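You operate a simulated robot arm through the tools that you are given. There is no shell and no other tool. Be economical: measure what you need, move in short steps, check, and stop when the job is done.

Carry out the task below with a simulated two-armed robot. There is one attempt and no reset: what you move stays moved.

Task
Pick up the yellow tamper with one hand, pass it to the other hand and put it on the green mat on the teal-backed bench.
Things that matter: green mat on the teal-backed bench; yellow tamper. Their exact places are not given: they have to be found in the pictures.

The check looks at the end state, three seconds after you hand in, the way a careful person would. Anything else that was tipped, shoved, dropped, spilled or broken makes it a failure.

Robot
Two 7-joint arms with two-finger parallel grippers on one trunk, on a base that drives. Base frame: it is fixed to the floor where the robot stands at the start and does not move with it; the origin is under the middle of the robot, x ahead of it, y to its left, z up; the surface under the hand at the start is at about z = 80. Readings come in cm, degrees, newtons and seconds.
The left shoulder is at the start at [5, 16.5, 110.5], the right one opposite. With the tool pointing down near the work surface each hand reaches from about 22 to 70 cm from the robot's upright axis, wherever it stands, measured 20 degrees to its own side. Places, roughly: green mat on the teal-backed bench [-420, -30, 80]. Payload 3.91 kg a hand.
The tool frame of a hand sits at the grasp point between the pads (the TCP): z along the fingers, y along the line on which they close. The tips reach 3 cm beyond it. Largest opening 11 cm; finger width 2, thickness 1; the body of the gripper, 4.8 by 11.2 cm, starts 5.5 cm behind the TCP.
Orientation is told as [roll, pitch, yaw] about the base's x, y, z axes, in that order, counted from this pose: with the fingers straight down and closing along the base's y, the tool's x points along the base's -x, its y along +y and its z along -z.

Tools
- The arms move only by the tool arm_command. It takes "left_series", "right_series" or both (then of equal length, played together; a hand with none holds still); each is text: rows parted by semicolons, each of 7 numbers parted by spaces: the shift along the base's x, y, z in cm, then the turn, a rotation vector about the base's x, y, z in rad, then the closure, from 0 (fully open) to 1 (shut). In form: tx ty tz ax ay az jaw; .... A call has 1 to 10 rows; each row shifts and turns the commanded pose from where the row before left it. Each row takes 0.2 s and may step no farther than 5 cm and 8.6 degrees from the row before; otherwise, or with a gripper value out of range, the whole call is refused. Where a pose cannot be reached the arm comes as near as it can. A force on the tool above 40 N (or 10 N above the force at the start of the call, whichever is more), or a blocked arm, ends the call early, and 0.2 s more pass. Each finger travels about 4.5 cm/s and halts on what it meets, pressing with about 43 N; the grip force reading is that of the motor and also rises with nothing between the fingers. The clock runs only during rows and for 0.2 s after the last one: add rows that do not move to give the fingers time. It gives the time, the measured TCP pose, the force on the tool (base axes), the opening and the grip force at its end, in the units of the frame above (readings bear some noise), with the torque about the TCP (base axes, N m) and any sound that the robot's microphone picked up.
- Cameras (640 x 400 px; columns grow to the right, rows downward): "scene" is now at [12.83, -2.14, 127.67]; the picture's right is [-0.17, -0.98, 0.00], its down [-0.57, 0.10, -0.81] and it looks along [0.80, -0.14, -0.58] (base axes); focal length 295 px, centre (320, 200). "left" rides on the left gripper at [7.2, -1.7, -10.3] in its tool frame; the picture's right is [0.23, 0.97, 0.00], its down [-0.76, 0.18, -0.62] and it looks along [-0.61, 0.14, 0.78] (tool axes); focal length 222 px, centre (320, 200). "right" rides on the right gripper at [7.2, 1.7, -10.3] in its tool frame; the picture's right is [-0.23, 0.97, 0.00], its down [-0.76, -0.18, -0.62] and it looks along [-0.61, -0.14, 0.78] (tool axes); focal length 222 px, centre (320, 200).
- capture(camera): a new picture of that camera. It takes no simulated time.
- lift_body(by): slides the trunk up (or, below 0, down) by that many cm; the arms and the scene camera ride with it, the base frame stays. It gives what a move gives, with no picture.
- base_move(legs): drives the robot by 1 to 6 legs, each [ahead, left, turn to the left] in cm, cm and degrees, along the robot's own axes; the way and the turn of a leg run together, so that a leg with both is an arc; at most 150 cm and 180 degrees a leg. The arms and the cameras ride along, it lands a little off, and it stops where it bumps. It gives what a move gives.
- pan_tilt(pan, tilt): turns the head with the scene camera to pan (to the left, within 80 degrees either way) and tilt (down, from -29 to 69), counted from straight ahead of the robot. It gives what a move gives.
- pixel_to_xyz(camera, pixels): there is no depth. For up to 12 entries [column, row, z] of the newest picture of that camera ("zoom" is the newest enlarged one), the place [x, y] in the base frame at which the ray of that pixel passes the height z, good to about 0.2 cm, but the place of the scene camera against the robot may be out by one fixed shift of up to 1.8 cm in any direction. It takes no simulated time.
- zoom(camera, box): a new picture of the part [left, top, right, bottom] of that camera's present view, enlarged. It takes no simulated time.
- close_job(): hands the job in; it is judged then, once.

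Work in short steps. Measure before you move; look again where a grasp or a placing could have gone wrong, and mend it. You have 80 turns and 78 pictures in all, those below and enlarged ones among them. Open the grippers and draw the arms clear of the work before you hand the job in, unless the task says otherwise; then end with one line.

The tools are called after "Emit:" by a JSON object that holds its "fn" and its "kwargs". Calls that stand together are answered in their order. arm_command: Moves the arms, as the interface text tells. Its arguments: {"type":"object","properties":{"left_series":{"type":"string"},"right_series":{"type":"string"}},"required":[]} The other tools are called the same way: lift_body (by) slides the trunk up or down; base_move (legs) drives the base; pan_tilt (pan, tilt) turns the head that bears the scene camera; capture (camera) takes a picture; pixel_to_xyz (camera, pixels) gives the place at which the rays of pixels pass given heights; zoom (camera, box) takes an enlarged picture of a part of a camera's view; close_job () hands the job in.

At the start:

```text
time_s: 0.0
left_ee_pos: [47.69, 5.55, 105.85]
left_orientation: [-0.1, -0.1, 0.1]
left_wrist_force: [0.4, -0.2, 0.9]
left_wrist_torque: [-0.02, 0.04, -0.01]
left_finger_gap: 11.0
left_grip_force: 0.2
right_ee_pos: [45.98, -30.29, 102.28]
right_orientation: [0.0, 0.0, 0.0]
right_wrist_force: [-0.3, -0.1, -0.2]
right_wrist_torque: [0.01, 0.0, 0.0]
right_finger_gap: 10.99
right_grip_force: 0.1
trunk travel left (down, up): [-32.5, 17.8]
robot x, y, heading: [0.02, 0.04, -0.1]
head pan, tilt: [-10.0, 35.6]
```

scene: 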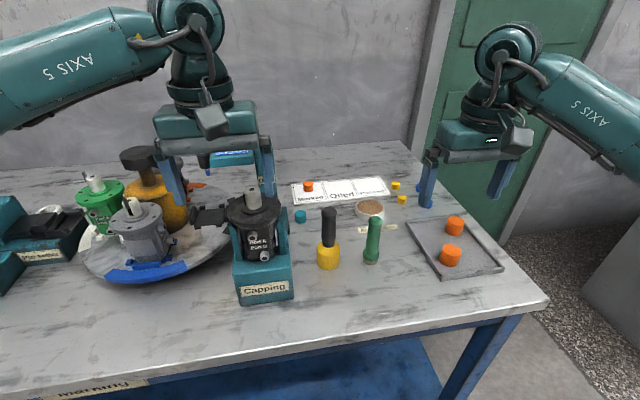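
right: 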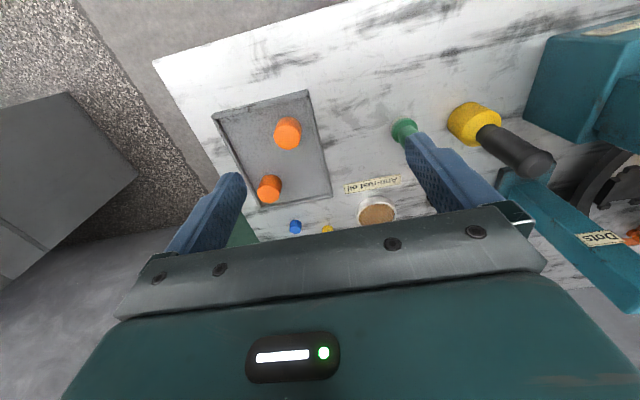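
left: 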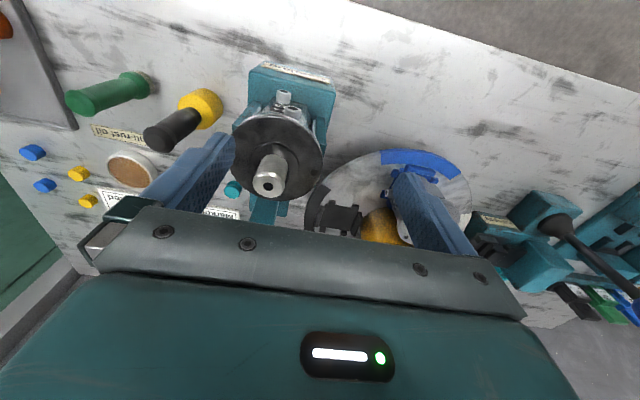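

The tamper (yellow foot, black handle) stands at about (328,258) in the scene picture. I zoom in and measure its foot and its top.

Emit:
{"fn": "zoom", "kwargs": {"camera": "scene", "box": [270, 180, 430, 280]}}

Emit:
{"fn": "pixel_to_xyz", "kwargs": {"camera": "scene", "pixels": [[328, 265, 80], [317, 262, 80], [340, 262, 80], [328, 248, 85], [328, 209, 93], [264, 290, 80], [290, 296, 80], [372, 260, 80], [235, 297, 80]]}}

Emit:
{"fn": "pixel_to_xyz", "kwargs": {"camera": "right", "pixels": [[462, 130, 80], [474, 118, 84], [538, 163, 93], [403, 130, 80], [538, 163, 95]]}}

Emit:
{"fn": "pixel_to_xyz", "kwargs": {"camera": "left", "pixels": [[210, 100, 80], [200, 106, 84], [157, 138, 93], [157, 138, 95]]}}

```text
4.00 times, centred on (350, 230) of scene
```

zoom: 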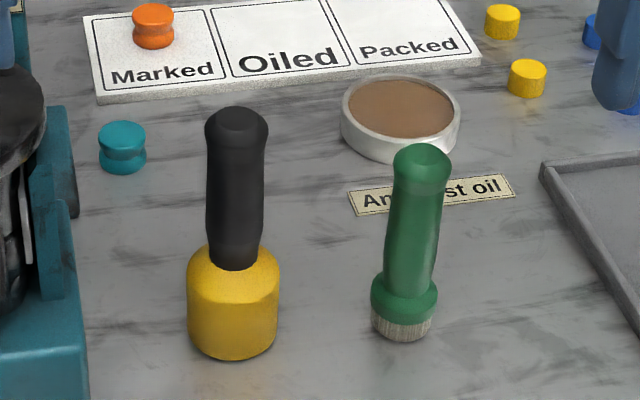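

```text
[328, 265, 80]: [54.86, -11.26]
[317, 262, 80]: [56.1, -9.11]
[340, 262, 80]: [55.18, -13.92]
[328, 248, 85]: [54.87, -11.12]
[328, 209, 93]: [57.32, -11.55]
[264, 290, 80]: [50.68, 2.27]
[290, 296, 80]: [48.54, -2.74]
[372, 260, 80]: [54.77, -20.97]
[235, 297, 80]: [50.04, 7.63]
```

```text
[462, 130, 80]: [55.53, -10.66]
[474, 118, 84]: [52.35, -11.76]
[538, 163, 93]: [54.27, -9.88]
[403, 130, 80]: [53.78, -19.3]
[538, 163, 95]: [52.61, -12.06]
```

```text
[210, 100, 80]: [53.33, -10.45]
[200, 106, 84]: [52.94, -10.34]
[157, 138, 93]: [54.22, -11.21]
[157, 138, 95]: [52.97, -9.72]
```

Both wrist cameras agree on the handle top at about (53.5, -10.8, 94.3), and the foot is about 4.5 wide. I raise the left hand and move it aside, then bring the right hand over the tamper with its jaw partly closed.

Emit:
{"fn": "arm_command", "kwargs": {"left_series": "0 0 4 0 0 0 0; 0 0 4 0 0 0 0; -2 4 2 0 0 0 0; -3 4 0 0 0 0 0; -3 2 0 0 0 0 0; 0 0 0 0 0 0 0", "right_series": "1.5 4 0 0 0 0 0.1; 1.5 4 0 0 0 0 0.2; 1.5 4 0 0 0 0 0.35; 1.5 4 0 0 0 0 0.35; 1.5 3.5 0 0 0 0 0.35; 0 0 0 0 0 0 0.35"}}

Emit:
{"fn": "capture", "kwargs": {"camera": "right"}}

Emit:
{"fn": "capture", "kwargs": {"camera": "scene"}}

```text
time_s: 1.4
left_ee_pos: [39.63, 15.59, 115.8]
left_orientation: [-0.1, 0.0, 0.0]
left_wrist_force: [0.8, 0.2, 0.3]
left_wrist_torque: [0.0, 0.0, -0.01]
left_finger_gap: 11.01
left_grip_force: 0.1
right_ee_pos: [53.49, -10.78, 102.11]
right_orientation: [-0.1, 0.0, 0.0]
right_wrist_force: [-1.1, 0.4, 0.4]
right_wrist_torque: [0.03, 0.03, 0.0]
right_finger_gap: 7.14
right_grip_force: 0.0
trunk travel left (down, up): [-32.5, 17.8]
robot x, y, heading: [-0.04, 0.1, -0.2]
head pan, tilt: [-10.0, 35.6]
```

```text
73 pictures are left
```

right: 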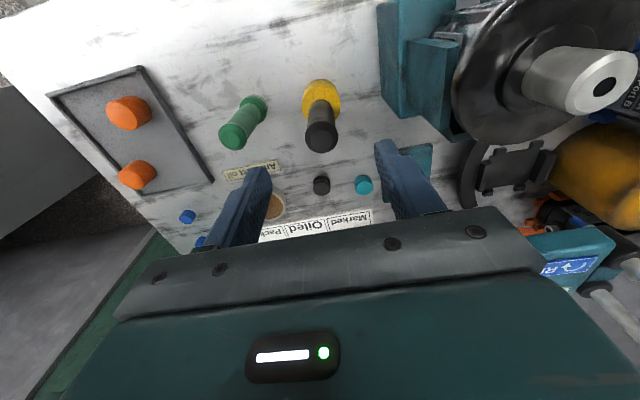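

```text
72 pictures are left
```

scene: 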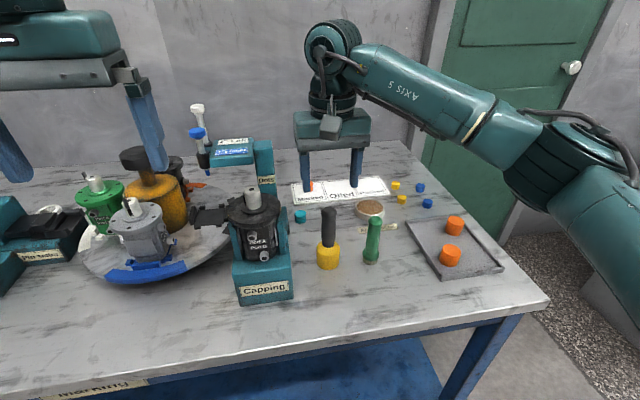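

The right picture shows the handle top at (320,137) and the foot at (321,95). I triangulate again from this nearer viewpoint.

Emit:
{"fn": "pixel_to_xyz", "kwargs": {"camera": "right", "pixels": [[320, 137, 92], [320, 137, 93], [320, 137, 94], [320, 137, 95], [320, 90, 80], [321, 98, 85], [235, 135, 94], [252, 105, 80], [432, 118, 90]]}}

Emit:
{"fn": "zoom", "kwargs": {"camera": "right", "box": [220, 60, 420, 185]}}

```text
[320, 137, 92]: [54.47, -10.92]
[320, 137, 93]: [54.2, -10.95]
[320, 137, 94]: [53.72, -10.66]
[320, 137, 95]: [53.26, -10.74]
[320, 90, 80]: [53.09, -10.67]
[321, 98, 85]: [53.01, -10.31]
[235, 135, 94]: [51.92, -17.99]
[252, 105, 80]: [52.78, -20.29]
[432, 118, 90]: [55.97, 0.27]
```

```text
3.20 times, centred on (320, 122) of right
```

zoom: 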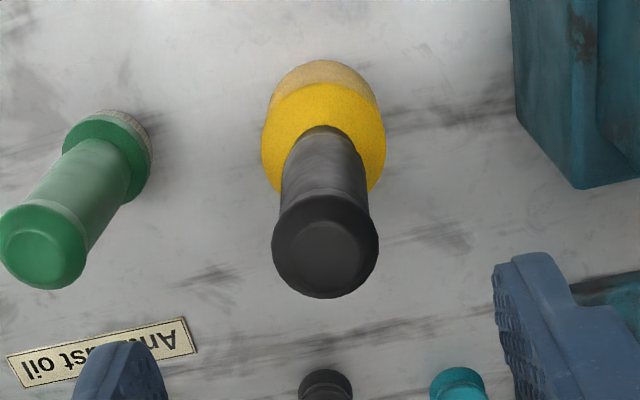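

The triangulation gives the axis at (53.5, -10.75), directly under the TCP. I descend 10.5 cm in small rows with the jaw still open.

Emit:
{"fn": "arm_command", "kwargs": {"right_series": "0 0 -3 0 0 0 0.35; 0 0 -3 0 0 0 0.35; 0 0 -2.5 0 0 0 0.35; 0 0 -2 0 0 0 0.35; 0 0 0 0 0 0 0.35"}}

Emit:
{"fn": "capture", "kwargs": {"camera": "right"}}

Emit:
{"fn": "capture", "kwargs": {"camera": "scene"}}

```text
time_s: 2.6
left_ee_pos: [39.53, 15.57, 115.68]
left_orientation: [0.0, 0.0, 0.1]
left_wrist_force: [0.1, 0.0, 0.3]
left_wrist_torque: [-0.02, -0.01, 0.03]
left_finger_gap: 11.0
left_grip_force: 0.1
right_ee_pos: [53.48, -10.81, 91.62]
right_orientation: [0.1, 0.0, 0.0]
right_wrist_force: [0.1, -0.4, 0.1]
right_wrist_torque: [-0.04, -0.02, -0.01]
right_finger_gap: 7.15
right_grip_force: 0.1
trunk travel left (down, up): [-32.5, 17.8]
robot x, y, heading: [0.1, -0.15, -0.0]
head pan, tilt: [-10.0, 35.6]
```

```text
70 pictures are left
```

right: 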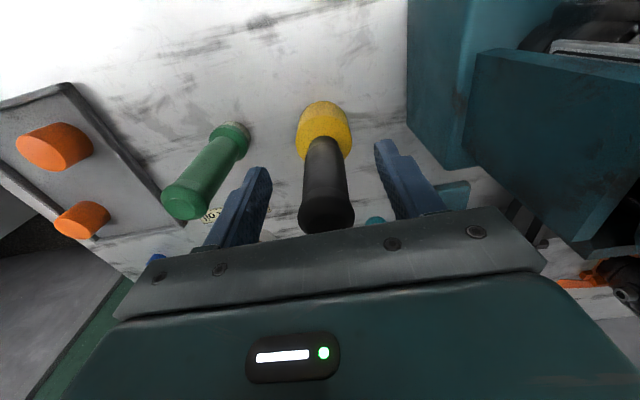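

```text
69 pictures are left
```

scene: 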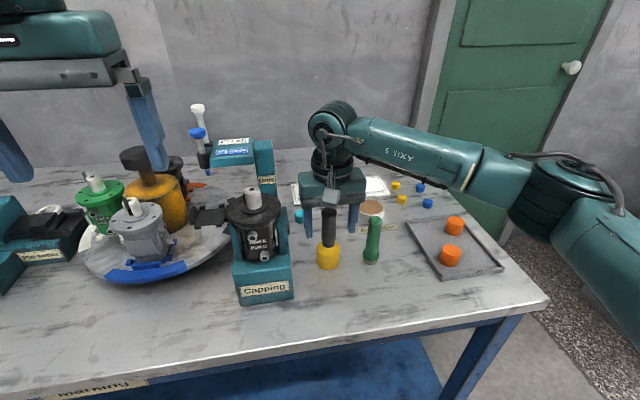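

The handle looks to be between the fingers, but its depth along x is uncertain. I zoom on the scene view to check it.

Emit:
{"fn": "zoom", "kwargs": {"camera": "scene", "box": [270, 170, 398, 250]}}

Emit:
{"fn": "pixel_to_xyz", "kwargs": {"camera": "right", "pixels": [[326, 213, 93], [326, 213, 94], [326, 213, 95], [323, 104, 80], [323, 104, 85], [323, 140, 85]]}}

```text
5.00 times, centred on (334, 210) of scene
```

zoom: 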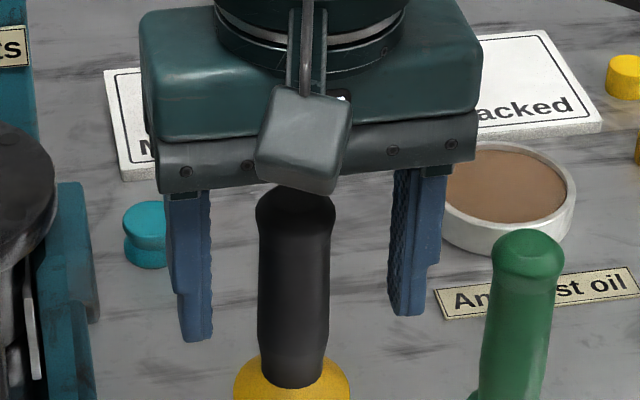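

```text
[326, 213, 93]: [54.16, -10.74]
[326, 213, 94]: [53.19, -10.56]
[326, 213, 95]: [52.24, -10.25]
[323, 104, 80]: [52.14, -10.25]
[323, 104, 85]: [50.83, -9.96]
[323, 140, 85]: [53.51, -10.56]
```

The axis is at about x 53.3, y -10.65, so it is centred between the pads. I close the right hand.

Emit:
{"fn": "arm_command", "kwargs": {"right_series": "-0.1 0.1 0 0 0 0 0.5; 0 0 0 0 0 0 0.65; 0 0 0 0 0 0 0.85; 0 0 0 0 0 0 1; 0 0 0 0 0 0 1; 0 0 0 0 0 0 1"}}

Emit:
{"fn": "capture", "kwargs": {"camera": "right"}}

```text
time_s: 4.0
left_ee_pos: [39.58, 15.58, 115.7]
left_orientation: [0.0, 0.0, 0.1]
left_wrist_force: [0.8, -0.4, 0.0]
left_wrist_torque: [-0.03, 0.0, 0.01]
left_finger_gap: 10.99
left_grip_force: 0.1
right_ee_pos: [53.35, -10.54, 91.63]
right_orientation: [0.0, -0.1, 0.1]
right_wrist_force: [0.2, 3.3, 0.0]
right_wrist_torque: [0.33, -0.01, 0.01]
right_finger_gap: 2.77
right_grip_force: 42.8
trunk travel left (down, up): [-32.5, 17.8]
robot x, y, heading: [0.21, 0.09, -0.2]
head pan, tilt: [-10.0, 35.6]
```

```text
67 pictures are left
```

right: 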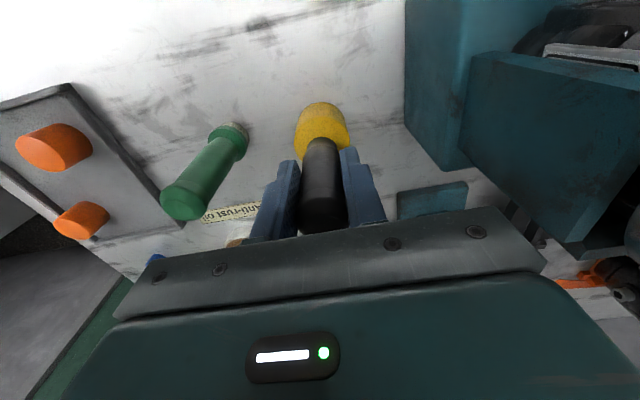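

The gap is 2.77 and the handle is held between the pads. I lift straight up 20 cm.

Emit:
{"fn": "arm_command", "kwargs": {"right_series": "0 0 1 0 0 0 1; 0 0 2 0 0 0 1; 0 0 3 0 0 0 1; 0 0 3 0 0 0 1; 0 0 4 0 0 0 1; 0 0 4 0 0 0 1; 0 0 3 0 0 0 1; 0 0 0 0 0 0 1"}}

Emit:
{"fn": "capture", "kwargs": {"camera": "scene"}}

```text
time_s: 5.8
left_ee_pos: [39.65, 15.53, 115.76]
left_orientation: [0.0, 0.1, 0.1]
left_wrist_force: [0.1, -0.2, 0.0]
left_wrist_torque: [-0.04, 0.0, 0.0]
left_finger_gap: 10.99
left_grip_force: 0.1
right_ee_pos: [53.55, -10.54, 111.71]
right_orientation: [0.0, 0.1, 0.1]
right_wrist_force: [-0.4, 0.1, -5.8]
right_wrist_torque: [-0.01, 0.03, 0.03]
right_finger_gap: 2.76
right_grip_force: 42.8
trunk travel left (down, up): [-32.5, 17.8]
robot x, y, heading: [0.11, 0.16, -0.2]
head pan, tilt: [-10.0, 35.6]
```

```text
66 pictures are left
```

scene: 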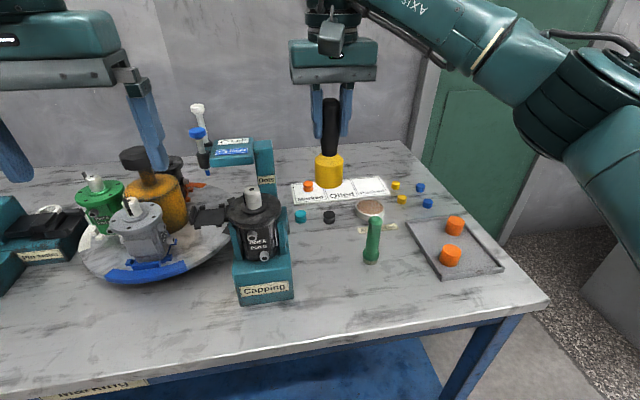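

The tamper is lifted, with about 6 N of weight on the hand. I back off from the bench so that the handover happens over clear floor.

Emit:
{"fn": "base_move", "kwargs": {"legs": [[-70, 0, 0]]}}

Emit:
{"fn": "pan_tilt", "kwargs": {"pan": 0, "tilt": 25}}

Emit:
{"fn": "capture", "kwargs": {"camera": "scene"}}

```text
time_s: 9.6
left_ee_pos: [-28.9, 15.48, 115.84]
left_orientation: [0.0, -0.1, 0.1]
left_wrist_force: [0.7, -0.2, -0.6]
left_wrist_torque: [0.02, -0.05, 0.01]
left_finger_gap: 11.0
left_grip_force: 0.1
right_ee_pos: [-15.16, -10.53, 111.68]
right_orientation: [0.0, -0.1, -0.1]
right_wrist_force: [-0.1, 0.6, -4.9]
right_wrist_torque: [-0.01, 0.02, 0.03]
right_finger_gap: 2.75
right_grip_force: 42.9
trunk travel left (down, up): [-32.5, 17.8]
robot x, y, heading: [-68.36, 0.07, -0.1]
head pan, tilt: [-10.0, 35.6]
```

```text
time_s: 10.3
left_ee_pos: [-28.81, 15.52, 115.87]
left_orientation: [0.0, 0.0, 0.0]
left_wrist_force: [0.7, 0.4, -0.3]
left_wrist_torque: [-0.01, 0.0, -0.05]
left_finger_gap: 11.01
left_grip_force: 0.0
right_ee_pos: [-15.06, -10.49, 111.72]
right_orientation: [0.0, 0.0, -0.1]
right_wrist_force: [-0.6, -0.4, -5.9]
right_wrist_torque: [0.0, 0.02, -0.04]
right_finger_gap: 2.73
right_grip_force: 42.5
trunk travel left (down, up): [-32.5, 17.8]
robot x, y, heading: [-68.65, 0.28, 0.0]
head pan, tilt: [0.0, 25.0]
```

```text
65 pictures are left
```

scene: 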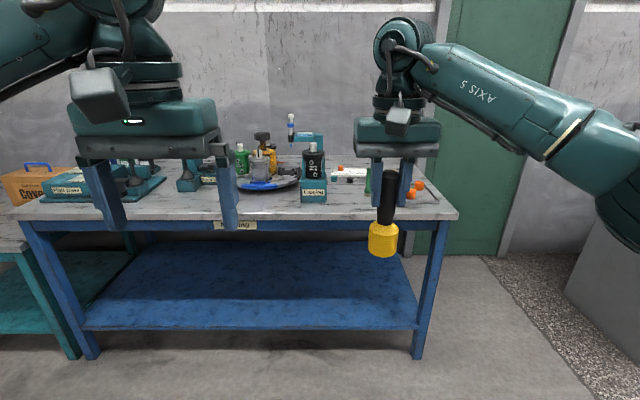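

Clear of the bench. I now turn the left hand: first yaw +90° so it closes along x, moving it left, then roll it to point towards -y.

Emit:
{"fn": "arm_command", "kwargs": {"left_series": "0 1 0 0 0 0.148 0; 0 1 0 0 0 0.148 0; 0 1 0 0 0 0.148 0; 0 1 0 0 0 0.148 0; 0 1 0 0 0 0.148 0; 0 1 0 0 0 0.148 0; 0 1 0 0 0 0.148 0; 0 1 0 0 0 0.148 0; 0 1 0 0 0 0.148 0; 0 1 0 0 0 0.148 0"}}

Emit:
{"fn": "arm_command", "kwargs": {"left_series": "0 0 0 0 0 0.09 0; 0 0 0 -0.148 0 0 0; 0 0 0 -0.148 0 0 0; 0 0 0 -0.148 0 0 0; 0 0 0 -0.148 0 0 0; 0 0 0 -0.148 0 0 0; 0 0 0 -0.148 0 0 0; 0 0 0 -0.148 0 0 0; 0 0 0 -0.148 0 0 0; 0 0 0 0 0 0 0"}}

Emit:
{"fn": "capture", "kwargs": {"camera": "scene"}}

```text
time_s: 12.5
left_ee_pos: [-28.84, 25.59, 115.85]
left_orientation: [0.0, 0.0, 85.0]
left_wrist_force: [0.2, 0.2, 0.0]
left_wrist_torque: [0.03, -0.03, 0.03]
left_finger_gap: 11.01
left_grip_force: 0.0
right_ee_pos: [-14.97, -10.51, 111.73]
right_orientation: [0.0, 0.0, -0.1]
right_wrist_force: [0.3, -0.4, -5.5]
right_wrist_torque: [-0.02, 0.06, 0.01]
right_finger_gap: 2.74
right_grip_force: 42.7
trunk travel left (down, up): [-32.5, 17.8]
robot x, y, heading: [-68.51, 0.15, -0.2]
head pan, tilt: [0.0, 25.0]
```

```text
time_s: 14.7
left_ee_pos: [-28.88, 25.49, 115.74]
left_orientation: [-0.3, 68.0, 89.8]
left_wrist_force: [-0.4, 0.7, 0.6]
left_wrist_torque: [0.01, 0.01, 0.0]
left_finger_gap: 10.99
left_grip_force: 0.1
right_ee_pos: [-15.05, -10.52, 111.67]
right_orientation: [0.0, 0.0, -0.1]
right_wrist_force: [-0.3, 0.1, -4.7]
right_wrist_torque: [0.02, 0.04, -0.02]
right_finger_gap: 2.75
right_grip_force: 43.0
trunk travel left (down, up): [-32.5, 17.8]
robot x, y, heading: [-68.25, 0.05, -0.3]
head pan, tilt: [0.0, 25.0]
```

```text
64 pictures are left
```

scene: 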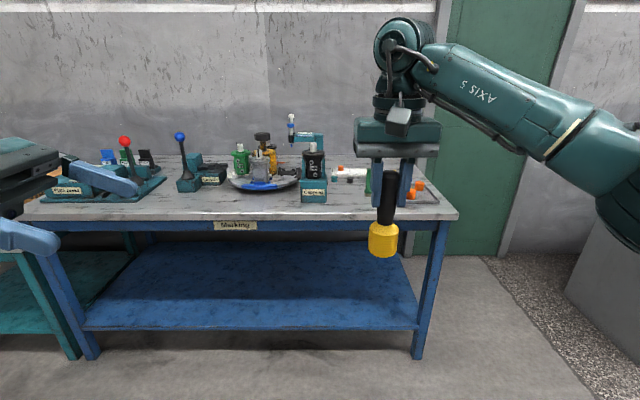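

The left hand turns well. I finish the roll to 90° and bring the right hand to x ≈ -28.9, y ≈ -2.5.

Emit:
{"fn": "arm_command", "kwargs": {"left_series": "0 0 -2 -0.128 0 0 0; 0 0 -2 -0.128 0 0 0; 0 0 -2 -0.128 0 0 0; 0 0 -2 0 0 0 0; 0 0 -0.4 0 0 0 0; 0 0 0 0 0 0 0", "right_series": "-3 2 0 0 0 0 1; -3 2 0 0 0 0 1; -3 2 0 0 0 0 1; -3 2 0 0 0 0 1; -1.8 0 0 0 0 0 1; 0 0 0 0 0 0 1"}}

Emit:
{"fn": "pan_tilt", "kwargs": {"pan": 10, "tilt": 25}}

Emit:
{"fn": "capture", "kwargs": {"camera": "scene"}}

Emit:
{"fn": "capture", "kwargs": {"camera": "left"}}

```text
time_s: 16.1
left_ee_pos: [-28.86, 25.52, 107.43]
left_orientation: [-18.5, 89.7, 71.4]
left_wrist_force: [0.2, -0.1, -0.1]
left_wrist_torque: [0.0, 0.0, 0.02]
left_finger_gap: 11.0
left_grip_force: 0.1
right_ee_pos: [-29.07, -2.57, 111.65]
right_orientation: [0.1, 0.0, 0.0]
right_wrist_force: [-0.1, 0.1, -5.3]
right_wrist_torque: [0.0, 0.02, 0.01]
right_finger_gap: 2.73
right_grip_force: 43.2
trunk travel left (down, up): [-32.5, 17.8]
robot x, y, heading: [-68.59, 0.04, -0.4]
head pan, tilt: [0.0, 25.0]
```

```text
time_s: 16.8
left_ee_pos: [-28.8, 25.59, 107.37]
left_orientation: [-17.0, 89.8, 73.0]
left_wrist_force: [0.2, -0.6, 0.0]
left_wrist_torque: [-0.01, 0.0, 0.0]
left_finger_gap: 11.0
left_grip_force: 0.0
right_ee_pos: [-28.95, -2.48, 111.69]
right_orientation: [0.0, 0.0, -0.1]
right_wrist_force: [-0.4, -0.5, -5.4]
right_wrist_torque: [-0.03, 0.02, 0.02]
right_finger_gap: 2.73
right_grip_force: 42.4
trunk travel left (down, up): [-32.5, 17.8]
robot x, y, heading: [-68.15, -0.21, -0.3]
head pan, tilt: [10.0, 25.0]
```

```text
63 pictures are left
```

scene: 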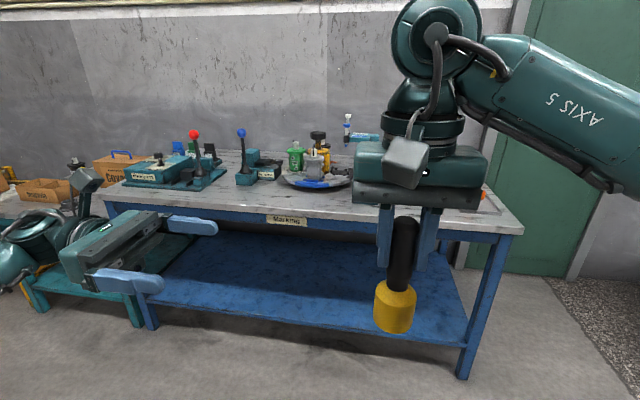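

```text
62 pictures are left
```

left: 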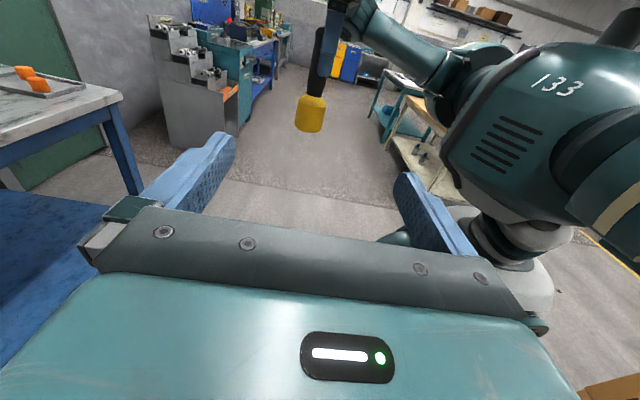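

The left picture shows the tamper ahead between the fingers, with the foot at (310,112). I move the left hand 17 cm towards it and look again.

Emit:
{"fn": "arm_command", "kwargs": {"left_series": "0 -4 0 0 0 0 0; 0 -4 0 0 0 0 0; 0 -4 0 0 0 0 0; 0 -3 0 0 0 0 0; 0 -2 0 0 0 0 0; 0 0 0 0 0 0 0"}}

Emit:
{"fn": "capture", "kwargs": {"camera": "scene"}}

Emit:
{"fn": "capture", "kwargs": {"camera": "left"}}

```text
time_s: 18.2
left_ee_pos: [-28.8, 8.4, 107.52]
left_orientation: [-16.3, 89.9, 73.8]
left_wrist_force: [-0.8, -0.6, -0.8]
left_wrist_torque: [0.0, 0.0, 0.0]
left_finger_gap: 11.03
left_grip_force: 0.1
right_ee_pos: [-28.94, -2.49, 111.59]
right_orientation: [0.0, -0.2, -0.1]
right_wrist_force: [-0.9, 0.2, -5.7]
right_wrist_torque: [-0.03, 0.06, 0.01]
right_finger_gap: 2.77
right_grip_force: 43.2
trunk travel left (down, up): [-32.5, 17.8]
robot x, y, heading: [-68.74, 0.31, -0.1]
head pan, tilt: [10.0, 25.0]
```

```text
61 pictures are left
```

scene: 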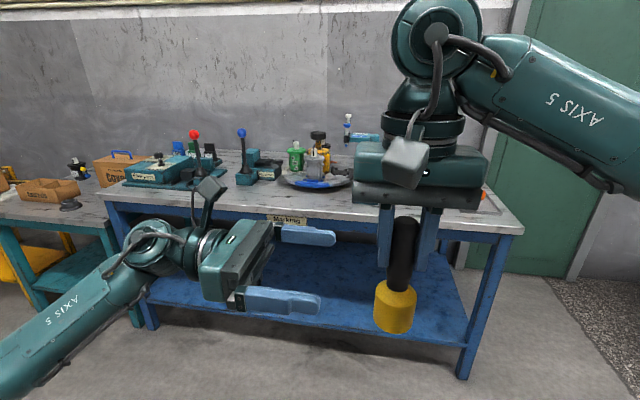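

```text
60 pictures are left
```

left: 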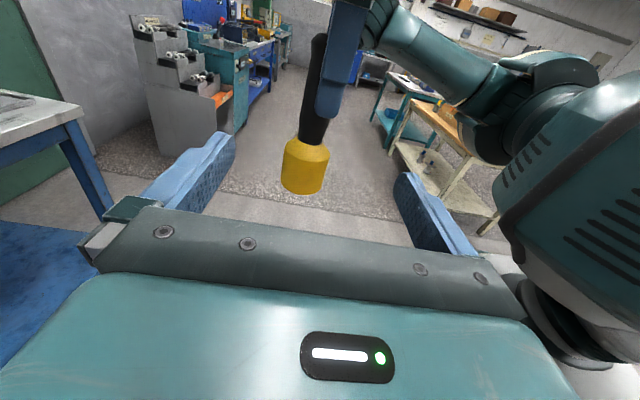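

It is well aligned in x (-28.8 against -28.9). I go another 7 cm and check.

Emit:
{"fn": "arm_command", "kwargs": {"left_series": "0 -3 0 0 0 0 0; 0 -2 0 0 0 0 0; 0 -2 0 0 0 0 0; 0 0 0 0 0 0 0"}}

Emit:
{"fn": "capture", "kwargs": {"camera": "left"}}

Emit:
{"fn": "zoom", "kwargs": {"camera": "scene", "box": [220, 130, 540, 330]}}

```text
time_s: 19.2
left_ee_pos: [-28.84, 1.43, 107.53]
left_orientation: [-12.4, 89.7, 77.4]
left_wrist_force: [0.0, -0.3, 0.5]
left_wrist_torque: [0.03, 0.03, -0.04]
left_finger_gap: 10.98
left_grip_force: 0.1
right_ee_pos: [-28.94, -2.57, 111.7]
right_orientation: [0.0, 0.0, -0.1]
right_wrist_force: [0.4, 0.6, -5.3]
right_wrist_torque: [-0.03, 0.04, -0.01]
right_finger_gap: 2.76
right_grip_force: 43.2
trunk travel left (down, up): [-32.5, 17.8]
robot x, y, heading: [-68.33, 0.14, -0.2]
head pan, tilt: [10.0, 25.0]
```

```text
59 pictures are left
```

left: 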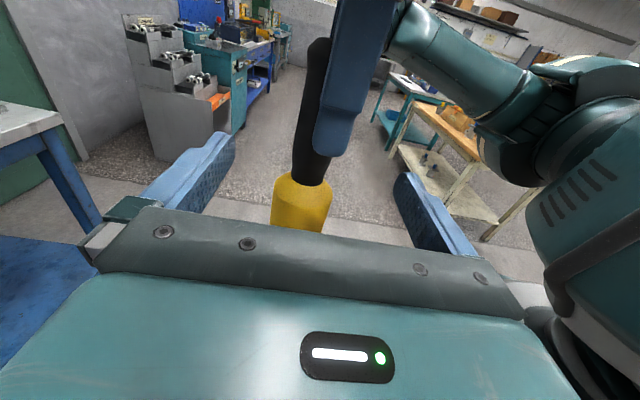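

```text
2.00 times, centred on (380, 230) of scene
```

zoom: 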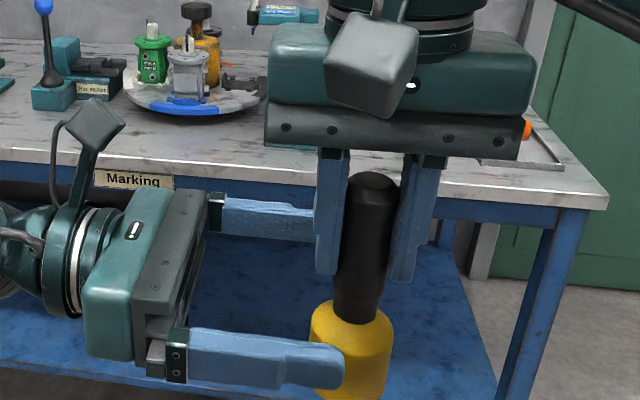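

I measure where the neck meets the foot, at (398,290) in the scene picture and (305,183) in the left one.

Emit:
{"fn": "pixel_to_xyz", "kwargs": {"camera": "left", "pixels": [[308, 185, 102], [308, 185, 103], [308, 185, 104], [308, 185, 105], [308, 185, 106], [330, 155, 108], [330, 155, 109], [330, 155, 110]]}}

Emit:
{"fn": "pixel_to_xyz", "kwargs": {"camera": "scene", "pixels": [[397, 290, 104], [397, 290, 105], [397, 290, 106], [397, 290, 107], [383, 266, 108.7], [421, 270, 108.7], [390, 329, 100]]}}

```text
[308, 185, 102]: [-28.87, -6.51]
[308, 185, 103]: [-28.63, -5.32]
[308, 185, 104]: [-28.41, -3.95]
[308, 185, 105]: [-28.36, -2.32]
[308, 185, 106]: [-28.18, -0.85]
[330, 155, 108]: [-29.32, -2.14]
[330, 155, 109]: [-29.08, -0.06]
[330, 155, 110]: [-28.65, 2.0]
```

```text
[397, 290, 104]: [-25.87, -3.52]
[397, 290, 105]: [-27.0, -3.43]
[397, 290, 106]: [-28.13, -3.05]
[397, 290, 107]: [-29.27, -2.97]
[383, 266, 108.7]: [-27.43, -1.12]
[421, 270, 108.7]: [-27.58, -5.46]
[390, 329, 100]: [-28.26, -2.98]
```

The foot's top is at z ≈ 105.8, so left pads at 107.8 clear it. I move the last 4 cm and close the left hand while the right one holds on.

Emit:
{"fn": "arm_command", "kwargs": {"left_series": "0 -2 0.2 0 0 0 0; 0 -1.9 0.1 0 0 0 0; 0 0 0 0 0 0 0.2; 0 0 0 0 0 0 0.4; 0 0 0 0 0 0 0.6; 0 0 0 0 0 0 0.8; 0 0 0 0 0 0 1; 0 0 0 0 0 0 1; 0 0 0 0 0 0 1; 0 0 0 0 0 0 1"}}

Emit:
{"fn": "capture", "kwargs": {"camera": "left"}}

Emit:
{"fn": "zoom", "kwargs": {"camera": "scene", "box": [220, 130, 540, 330]}}

```text
time_s: 21.4
left_ee_pos: [-28.51, -2.29, 107.49]
left_orientation: [65.3, 89.8, 155.7]
left_wrist_force: [34.1, -9.6, 2.6]
left_wrist_torque: [0.85, 0.94, 0.08]
left_finger_gap: 2.64
left_grip_force: 42.4
right_ee_pos: [-29.22, -2.58, 111.55]
right_orientation: [0.0, 0.5, 0.2]
right_wrist_force: [-33.8, 9.4, -7.6]
right_wrist_torque: [-0.54, 0.52, 0.06]
right_finger_gap: 2.77
right_grip_force: 42.7
trunk travel left (down, up): [-32.5, 17.8]
robot x, y, heading: [-68.22, -0.1, -0.2]
head pan, tilt: [10.0, 25.0]
```

```text
57 pictures are left
```

left: 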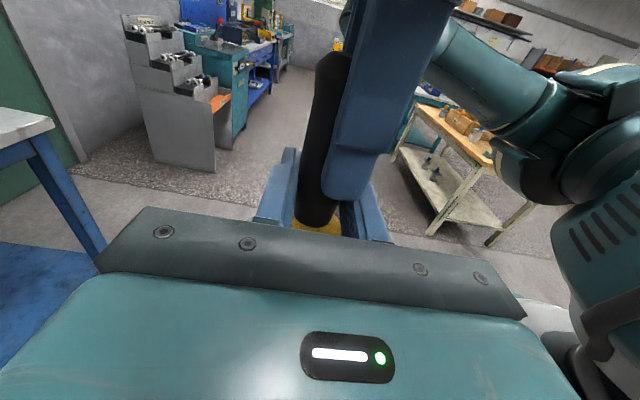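

```text
2.00 times, centred on (380, 230) of scene
```

zoom: 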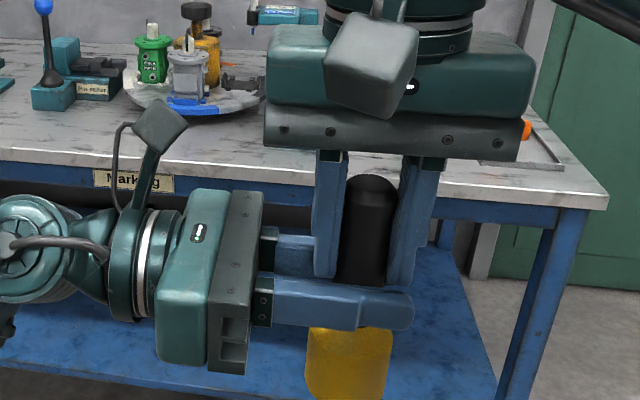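

Both hands grip, but they strain against each other with 34 N along x. I ease the left hand +0.6 in x before letting go.

Emit:
{"fn": "arm_command", "kwargs": {"left_series": "0.3 -0.1 0 0 0 0 1; 0.3 -0.1 0 0 0 0 1; 0 0 0 0 0 0 1"}}

```text
time_s: 22.2
left_ee_pos: [-28.25, -2.44, 107.68]
left_orientation: [-24.6, 89.9, 65.4]
left_wrist_force: [13.0, 15.1, -0.2]
left_wrist_torque: [-1.32, 0.19, 0.01]
left_finger_gap: 2.64
left_grip_force: 43.1
right_ee_pos: [-28.97, -2.77, 111.71]
right_orientation: [-0.1, 0.1, -0.3]
right_wrist_force: [-13.1, -14.5, -6.3]
right_wrist_torque: [0.74, 0.4, -0.1]
right_finger_gap: 2.76
right_grip_force: 42.7
trunk travel left (down, up): [-32.5, 17.8]
robot x, y, heading: [-68.56, 0.08, -0.2]
head pan, tilt: [10.0, 25.0]
```

The strain along x has fallen to 13 N, while y has flipped to +15 N. I make one small correction (+0.2 x, +0.12 y).

Emit:
{"fn": "arm_command", "kwargs": {"left_series": "0.2 0.12 0 0 0 0 1; 0 0 0 0 0 0 1"}}

```text
time_s: 22.8
left_ee_pos: [-28.16, -2.58, 107.59]
left_orientation: [-21.2, 89.8, 68.6]
left_wrist_force: [-0.6, 16.9, 2.3]
left_wrist_torque: [-0.24, -0.03, 0.43]
left_finger_gap: 2.62
left_grip_force: 42.9
right_ee_pos: [-28.82, -2.62, 111.63]
right_orientation: [-0.2, -0.1, -0.3]
right_wrist_force: [1.5, -17.4, -6.8]
right_wrist_torque: [-0.44, 0.03, -0.51]
right_finger_gap: 2.74
right_grip_force: 42.8
trunk travel left (down, up): [-32.5, 17.8]
robot x, y, heading: [-68.36, 0.02, -0.1]
head pan, tilt: [10.0, 25.0]
```

The x strain is gone. I open the right hand only halfway, so its finger stays clear of the left palm, and check that the tamper stays put.

Emit:
{"fn": "arm_command", "kwargs": {"right_series": "0 0 0 0 0 0 0.7; 0 0 0 0 0 0 0.6; 0 0 0 0 0 0 0.55; 0 0 0 0 0 0 0.55"}}

Emit:
{"fn": "capture", "kwargs": {"camera": "left"}}

```text
time_s: 23.8
left_ee_pos: [-27.99, -2.44, 107.54]
left_orientation: [-5.9, 89.8, 84.0]
left_wrist_force: [0.4, -1.1, -1.3]
left_wrist_torque: [-0.01, -0.04, 0.01]
left_finger_gap: 2.64
left_grip_force: 42.7
right_ee_pos: [-28.97, -2.52, 111.82]
right_orientation: [0.0, 0.0, 0.0]
right_wrist_force: [0.1, -0.5, 0.8]
right_wrist_torque: [0.06, 0.02, 0.01]
right_finger_gap: 4.97
right_grip_force: 0.2
trunk travel left (down, up): [-32.5, 17.8]
robot x, y, heading: [-68.54, -0.17, -0.1]
head pan, tilt: [10.0, 25.0]
```

```text
55 pictures are left
```

left: 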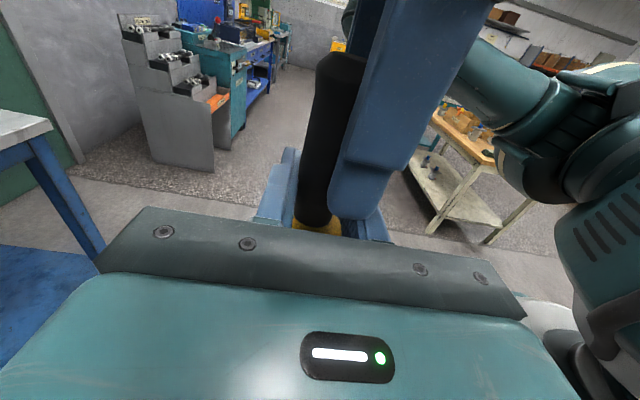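

The right hand is open and the tamper stays in the left. I raise the right hand straight up and away.

Emit:
{"fn": "arm_command", "kwargs": {"right_series": "0 0 2 0 0 0 0.55; 0 0 3 0 0 0 0.55; 0 0 4 0 0 0 0.55; 0 -3 3 0 0 0 0.55; 0 -5 0 0 0 0 0.55; 0 -5 0 0 0 0 0.55; 0 -5 0 0 0 0 0.55; 0 0 0 0 0 0 0.55"}}

Emit:
{"fn": "capture", "kwargs": {"camera": "left"}}

Emit:
{"fn": "zoom", "kwargs": {"camera": "scene", "box": [160, 60, 640, 360]}}

```text
time_s: 25.6
left_ee_pos: [-28.06, -2.46, 107.6]
left_orientation: [-11.1, 89.8, 78.9]
left_wrist_force: [-1.0, -0.2, -0.3]
left_wrist_torque: [0.04, 0.03, 0.04]
left_finger_gap: 2.64
left_grip_force: 43.5
right_ee_pos: [-28.79, -20.51, 123.71]
right_orientation: [0.1, 0.0, -0.1]
right_wrist_force: [1.0, 0.1, 0.3]
right_wrist_torque: [0.01, -0.01, -0.01]
right_finger_gap: 4.96
right_grip_force: 0.1
trunk travel left (down, up): [-32.5, 17.8]
robot x, y, heading: [-68.53, -0.31, 0.1]
head pan, tilt: [10.0, 25.0]
```

```text
54 pictures are left
```

left: 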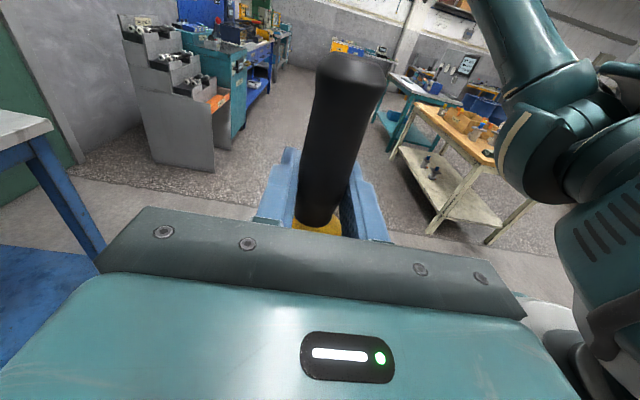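

```text
1.33 times, centred on (400, 210) of scene
```

zoom: 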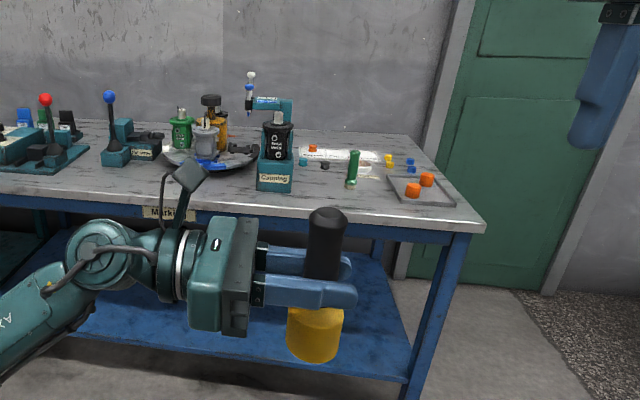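

Handover done; the left hand holds the neck with the tamper upright. Now I turn the robot to face the bench behind, in two halves with a look between.

Emit:
{"fn": "base_move", "kwargs": {"legs": [[0, 0, 90]]}}

Emit:
{"fn": "pan_tilt", "kwargs": {"pan": 60, "tilt": 20}}

Emit:
{"fn": "capture", "kwargs": {"camera": "scene"}}

```text
time_s: 29.9
left_ee_pos: [-66.46, 40.45, 107.56]
left_orientation: [-11.5, 89.8, 169.1]
left_wrist_force: [-0.9, 0.1, 0.1]
left_wrist_torque: [0.02, 0.01, -0.01]
left_finger_gap: 2.63
left_grip_force: 43.0
right_ee_pos: [-48.46, 39.83, 123.55]
right_orientation: [0.0, 0.0, 90.7]
right_wrist_force: [-0.4, -0.7, 0.5]
right_wrist_torque: [-0.02, -0.02, -0.01]
right_finger_gap: 4.95
right_grip_force: 0.0
trunk travel left (down, up): [-32.5, 17.8]
robot x, y, heading: [-68.33, -0.52, 90.5]
head pan, tilt: [10.0, 25.0]
```

```text
time_s: 31.0
left_ee_pos: [-66.38, 40.51, 107.6]
left_orientation: [-10.7, 89.8, 170.0]
left_wrist_force: [0.4, 0.9, -0.6]
left_wrist_torque: [0.0, 0.0, 0.01]
left_finger_gap: 2.65
left_grip_force: 42.6
right_ee_pos: [-48.33, 39.92, 123.74]
right_orientation: [0.0, -0.1, 90.7]
right_wrist_force: [0.4, -0.1, -0.1]
right_wrist_torque: [0.01, 0.01, -0.02]
right_finger_gap: 4.95
right_grip_force: 0.1
trunk travel left (down, up): [-32.5, 17.8]
robot x, y, heading: [-68.48, -0.14, 90.5]
head pan, tilt: [60.0, 20.0]
```

```text
52 pictures are left
```

scene: 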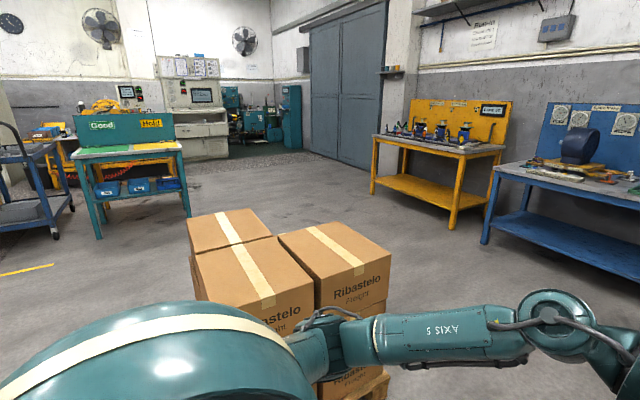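

I see the teal-backed bench at (125,150) with a green and a yellow mat, and a carton pallet at (290,280) near the robot. I measure both.

Emit:
{"fn": "pixel_to_xyz", "kwargs": {"camera": "scene", "pixels": [[190, 218, 40], [390, 255, 40], [276, 310, 40], [205, 300, 40], [130, 146, 80], [80, 155, 80], [180, 148, 80], [103, 238, 0], [188, 216, 0], [318, 275, 40], [70, 210, 0], [48, 242, 0]]}}

Emit:
{"fn": "zoom", "kwargs": {"camera": "scene", "box": [0, 80, 224, 220]}}

Emit:
{"fn": "pan_tilt", "kwargs": {"pan": 80, "tilt": 45}}

Emit:
{"fn": "capture", "kwargs": {"camera": "scene"}}

```text
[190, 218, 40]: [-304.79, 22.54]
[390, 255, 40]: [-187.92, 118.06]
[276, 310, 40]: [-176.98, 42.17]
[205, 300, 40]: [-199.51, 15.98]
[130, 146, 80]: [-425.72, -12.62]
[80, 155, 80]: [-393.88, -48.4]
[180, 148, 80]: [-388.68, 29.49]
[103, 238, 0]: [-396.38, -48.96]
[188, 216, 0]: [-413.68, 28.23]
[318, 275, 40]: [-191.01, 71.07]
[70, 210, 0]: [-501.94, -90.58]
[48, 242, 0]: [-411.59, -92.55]
```

```text
2.86 times, centred on (112, 150) of scene
```

zoom: 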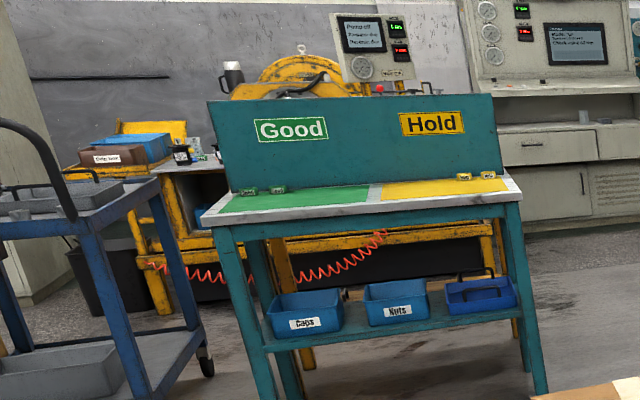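

```text
time_s: 31.9
left_ee_pos: [-66.38, 40.53, 107.78]
left_orientation: [-8.2, 89.9, 172.4]
left_wrist_force: [-0.5, 0.8, -0.7]
left_wrist_torque: [0.02, 0.03, 0.01]
left_finger_gap: 2.63
left_grip_force: 42.9
right_ee_pos: [-48.46, 39.86, 123.69]
right_orientation: [-0.1, 0.0, 90.5]
right_wrist_force: [-0.7, 0.7, -0.3]
right_wrist_torque: [0.0, 0.02, 0.0]
right_finger_gap: 4.96
right_grip_force: 0.0
trunk travel left (down, up): [-32.5, 17.8]
robot x, y, heading: [-68.57, 0.31, 90.8]
head pan, tilt: [80.0, 45.0]
```

```text
50 pictures are left
```

scene: 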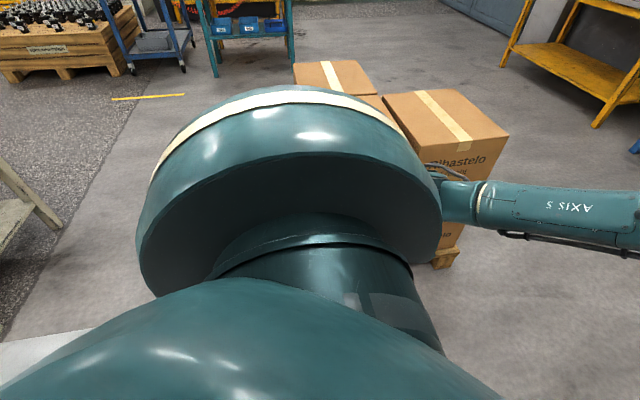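

I find the pallet's floor corner (440,268) and the cart and table feet, to plan the drive.

Emit:
{"fn": "pixel_to_xyz", "kwargs": {"camera": "scene", "pixels": [[440, 268, 0], [460, 255, 0], [425, 165, 60], [508, 135, 60], [385, 95, 60], [295, 65, 60], [185, 72, 0], [132, 72, 0], [60, 228, 0], [425, 165, 75], [508, 135, 75], [295, 65, 75]]}}

```text
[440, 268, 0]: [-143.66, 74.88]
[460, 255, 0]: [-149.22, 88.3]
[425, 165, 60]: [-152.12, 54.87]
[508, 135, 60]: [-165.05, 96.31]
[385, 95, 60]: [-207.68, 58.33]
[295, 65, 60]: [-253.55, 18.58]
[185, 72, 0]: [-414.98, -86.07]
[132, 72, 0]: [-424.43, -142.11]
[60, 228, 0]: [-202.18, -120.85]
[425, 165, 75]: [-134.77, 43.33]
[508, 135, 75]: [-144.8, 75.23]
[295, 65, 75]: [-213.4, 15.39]
```

The pallet spans about x -145…-230, y 12…90, and a wooden table foot is near (-202,-120). I turn to heading 180 and sidestep to y ≈ -50, the middle of the corridor, then look.

Emit:
{"fn": "base_move", "kwargs": {"legs": [[0, 0, 89.3], [0, 50, 0]]}}

Emit:
{"fn": "pan_tilt", "kwargs": {"pan": 0, "tilt": 25}}

Emit:
{"fn": "capture", "kwargs": {"camera": "scene"}}

```text
time_s: 40.6
left_ee_pos: [-108.83, -47.11, 107.71]
left_orientation: [-9.1, 89.8, -99.2]
left_wrist_force: [-0.1, 0.7, -0.2]
left_wrist_torque: [-0.05, 0.01, -0.01]
left_finger_gap: 2.63
left_grip_force: 43.3
right_ee_pos: [-108.12, -29.07, 123.67]
right_orientation: [-0.1, 0.0, 179.7]
right_wrist_force: [-0.6, 0.1, -0.2]
right_wrist_torque: [-0.01, -0.02, -0.02]
right_finger_gap: 4.96
right_grip_force: 0.0
trunk travel left (down, up): [-32.5, 17.8]
robot x, y, heading: [-68.57, -49.55, 179.4]
head pan, tilt: [80.0, 45.0]
```

```text
time_s: 42.1
left_ee_pos: [-108.93, -46.89, 107.69]
left_orientation: [-7.9, 89.8, -98.2]
left_wrist_force: [0.5, 0.1, -0.3]
left_wrist_torque: [-0.02, -0.01, 0.0]
left_finger_gap: 2.67
left_grip_force: 43.3
right_ee_pos: [-108.13, -28.95, 123.64]
right_orientation: [-0.1, 0.1, 179.8]
right_wrist_force: [0.0, 0.7, -0.1]
right_wrist_torque: [0.02, 0.01, -0.01]
right_finger_gap: 4.98
right_grip_force: 0.0
trunk travel left (down, up): [-32.5, 17.8]
robot x, y, heading: [-68.85, -49.44, 179.9]
head pan, tilt: [0.0, 25.0]
```

```text
49 pictures are left
```

scene: 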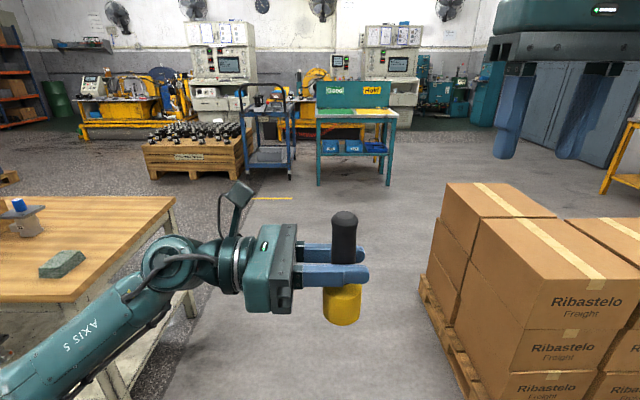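

I measure the corridor: table corner (175,197) with leg foot (192,316), and pallet floor edge (420,290)–(470,398).

Emit:
{"fn": "pixel_to_xyz", "kwargs": {"camera": "scene", "pixels": [[175, 197, 80], [175, 197, 70], [192, 316, 0], [120, 398, 0], [420, 300, 0], [468, 398, 0], [443, 183, 75], [525, 265, 75], [320, 184, 0], [389, 184, 0], [292, 178, 0], [249, 184, 0]]}}

Emit:
{"fn": "pan_tilt", "kwargs": {"pan": 50, "tilt": 45}}

Emit:
{"fn": "capture", "kwargs": {"camera": "scene"}}

```text
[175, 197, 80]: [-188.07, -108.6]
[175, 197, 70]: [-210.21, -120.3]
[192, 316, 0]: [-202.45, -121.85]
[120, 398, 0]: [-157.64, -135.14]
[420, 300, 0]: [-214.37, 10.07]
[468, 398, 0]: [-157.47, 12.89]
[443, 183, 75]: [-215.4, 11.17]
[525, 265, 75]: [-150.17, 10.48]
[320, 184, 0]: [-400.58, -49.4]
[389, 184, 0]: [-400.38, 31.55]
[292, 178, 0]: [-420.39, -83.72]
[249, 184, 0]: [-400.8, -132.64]
```

```text
time_s: 43.3
left_ee_pos: [-109.0, -47.08, 107.63]
left_orientation: [-6.0, 89.7, -96.1]
left_wrist_force: [-0.1, 0.1, 0.2]
left_wrist_torque: [-0.02, 0.04, -0.01]
left_finger_gap: 2.63
left_grip_force: 43.3
right_ee_pos: [-108.18, -28.95, 123.67]
right_orientation: [0.0, 0.0, 179.8]
right_wrist_force: [0.5, -0.1, -0.1]
right_wrist_torque: [-0.02, 0.0, 0.0]
right_finger_gap: 4.96
right_grip_force: 0.1
trunk travel left (down, up): [-32.5, 17.8]
robot x, y, heading: [-68.51, -49.48, 179.7]
head pan, tilt: [50.0, 45.0]
```

```text
48 pictures are left
```

scene: 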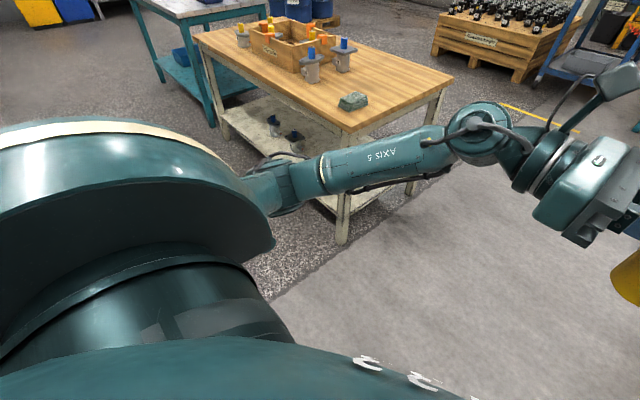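

The corridor is y -118…+10. I raise the trunk so the elbows clear everything, shift a little left, and drive ahead about 215 cm.

Emit:
{"fn": "lift_body", "kwargs": {"by": 17}}

Emit:
{"fn": "base_move", "kwargs": {"legs": [[0, 6, 0], [110, 0, 0], [105, 0, 0]]}}

Emit:
{"fn": "pan_tilt", "kwargs": {"pan": 0, "tilt": 35}}

Emit:
{"fn": "capture", "kwargs": {"camera": "scene"}}

```text
time_s: 45.2
left_ee_pos: [-108.86, -46.98, 124.71]
left_orientation: [-3.5, 89.7, -93.6]
left_wrist_force: [0.5, -0.5, -5.2]
left_wrist_torque: [0.0, -0.03, -0.01]
left_finger_gap: 2.64
left_grip_force: 43.7
right_ee_pos: [-108.16, -28.99, 140.69]
right_orientation: [0.1, 0.0, 179.8]
right_wrist_force: [-0.1, 0.0, 0.9]
right_wrist_torque: [0.0, 0.01, -0.02]
right_finger_gap: 4.93
right_grip_force: 0.1
trunk travel left (down, up): [-49.5, 0.8]
robot x, y, heading: [-68.23, -49.6, 179.9]
head pan, tilt: [50.0, 45.0]
```

```text
time_s: 56.7
left_ee_pos: [-324.73, -52.68, 124.6]
left_orientation: [-3.7, 89.8, -93.4]
left_wrist_force: [0.0, -0.6, -5.4]
left_wrist_torque: [0.01, 0.01, 0.0]
left_finger_gap: 2.65
left_grip_force: 43.3
right_ee_pos: [-323.9, -34.7, 140.61]
right_orientation: [-0.1, 0.0, -179.9]
right_wrist_force: [-0.7, -0.7, 0.0]
right_wrist_torque: [-0.02, -0.02, -0.03]
right_finger_gap: 4.95
right_grip_force: 0.0
trunk travel left (down, up): [-49.5, 0.8]
robot x, y, heading: [-284.58, -55.3, -180.1]
head pan, tilt: [50.0, 45.0]
```

```text
time_s: 57.9
left_ee_pos: [-324.67, -52.54, 124.49]
left_orientation: [-6.7, 89.9, -96.4]
left_wrist_force: [-0.9, 0.6, -5.0]
left_wrist_torque: [-0.02, -0.01, 0.02]
left_finger_gap: 2.63
left_grip_force: 43.3
right_ee_pos: [-323.96, -34.6, 140.66]
right_orientation: [0.0, 0.0, -179.9]
right_wrist_force: [0.1, 0.0, 0.7]
right_wrist_torque: [0.0, -0.02, 0.0]
right_finger_gap: 4.95
right_grip_force: 0.0
trunk travel left (down, up): [-49.5, 0.8]
robot x, y, heading: [-284.15, -55.24, -180.0]
head pan, tilt: [0.0, 35.0]
```

```text
47 pictures are left
```

scene: 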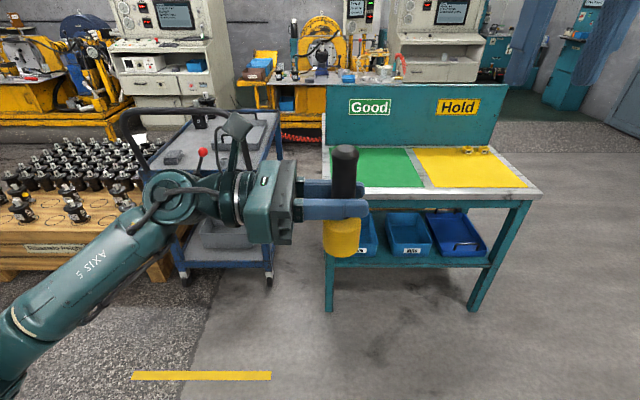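

The green mat is at (378,167) and the cart at (220,150) to its left. I measure mat corners, bench edge and cart.

Emit:
{"fn": "pixel_to_xyz", "kwargs": {"camera": "scene", "pixels": [[412, 149, 80], [425, 187, 80], [330, 149, 80], [415, 196, 80], [541, 192, 78], [325, 195, 78], [330, 310, 0], [472, 310, 0], [270, 283, 0], [285, 128, 80], [262, 165, 80], [490, 145, 80]]}}

Emit:
{"fn": "zoom", "kwargs": {"camera": "scene", "box": [280, 80, 560, 255]}}

```text
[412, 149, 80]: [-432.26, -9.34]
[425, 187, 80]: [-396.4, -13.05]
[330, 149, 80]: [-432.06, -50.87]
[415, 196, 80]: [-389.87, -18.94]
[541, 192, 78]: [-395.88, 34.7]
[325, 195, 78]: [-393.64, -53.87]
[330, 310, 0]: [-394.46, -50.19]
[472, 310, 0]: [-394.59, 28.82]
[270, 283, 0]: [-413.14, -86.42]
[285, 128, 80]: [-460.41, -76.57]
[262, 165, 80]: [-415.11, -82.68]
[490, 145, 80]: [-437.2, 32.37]
```

```text
2.29 times, centred on (420, 168) of scene
```

zoom: 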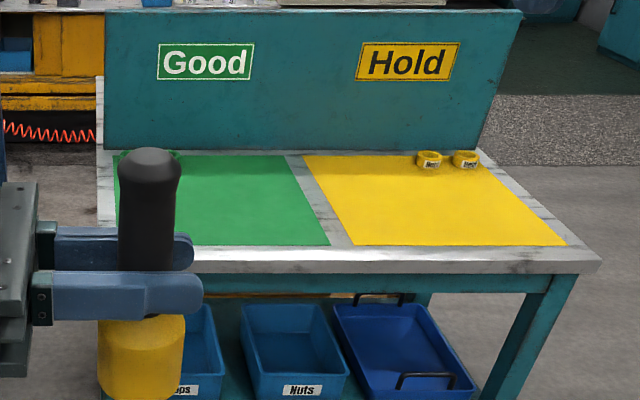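

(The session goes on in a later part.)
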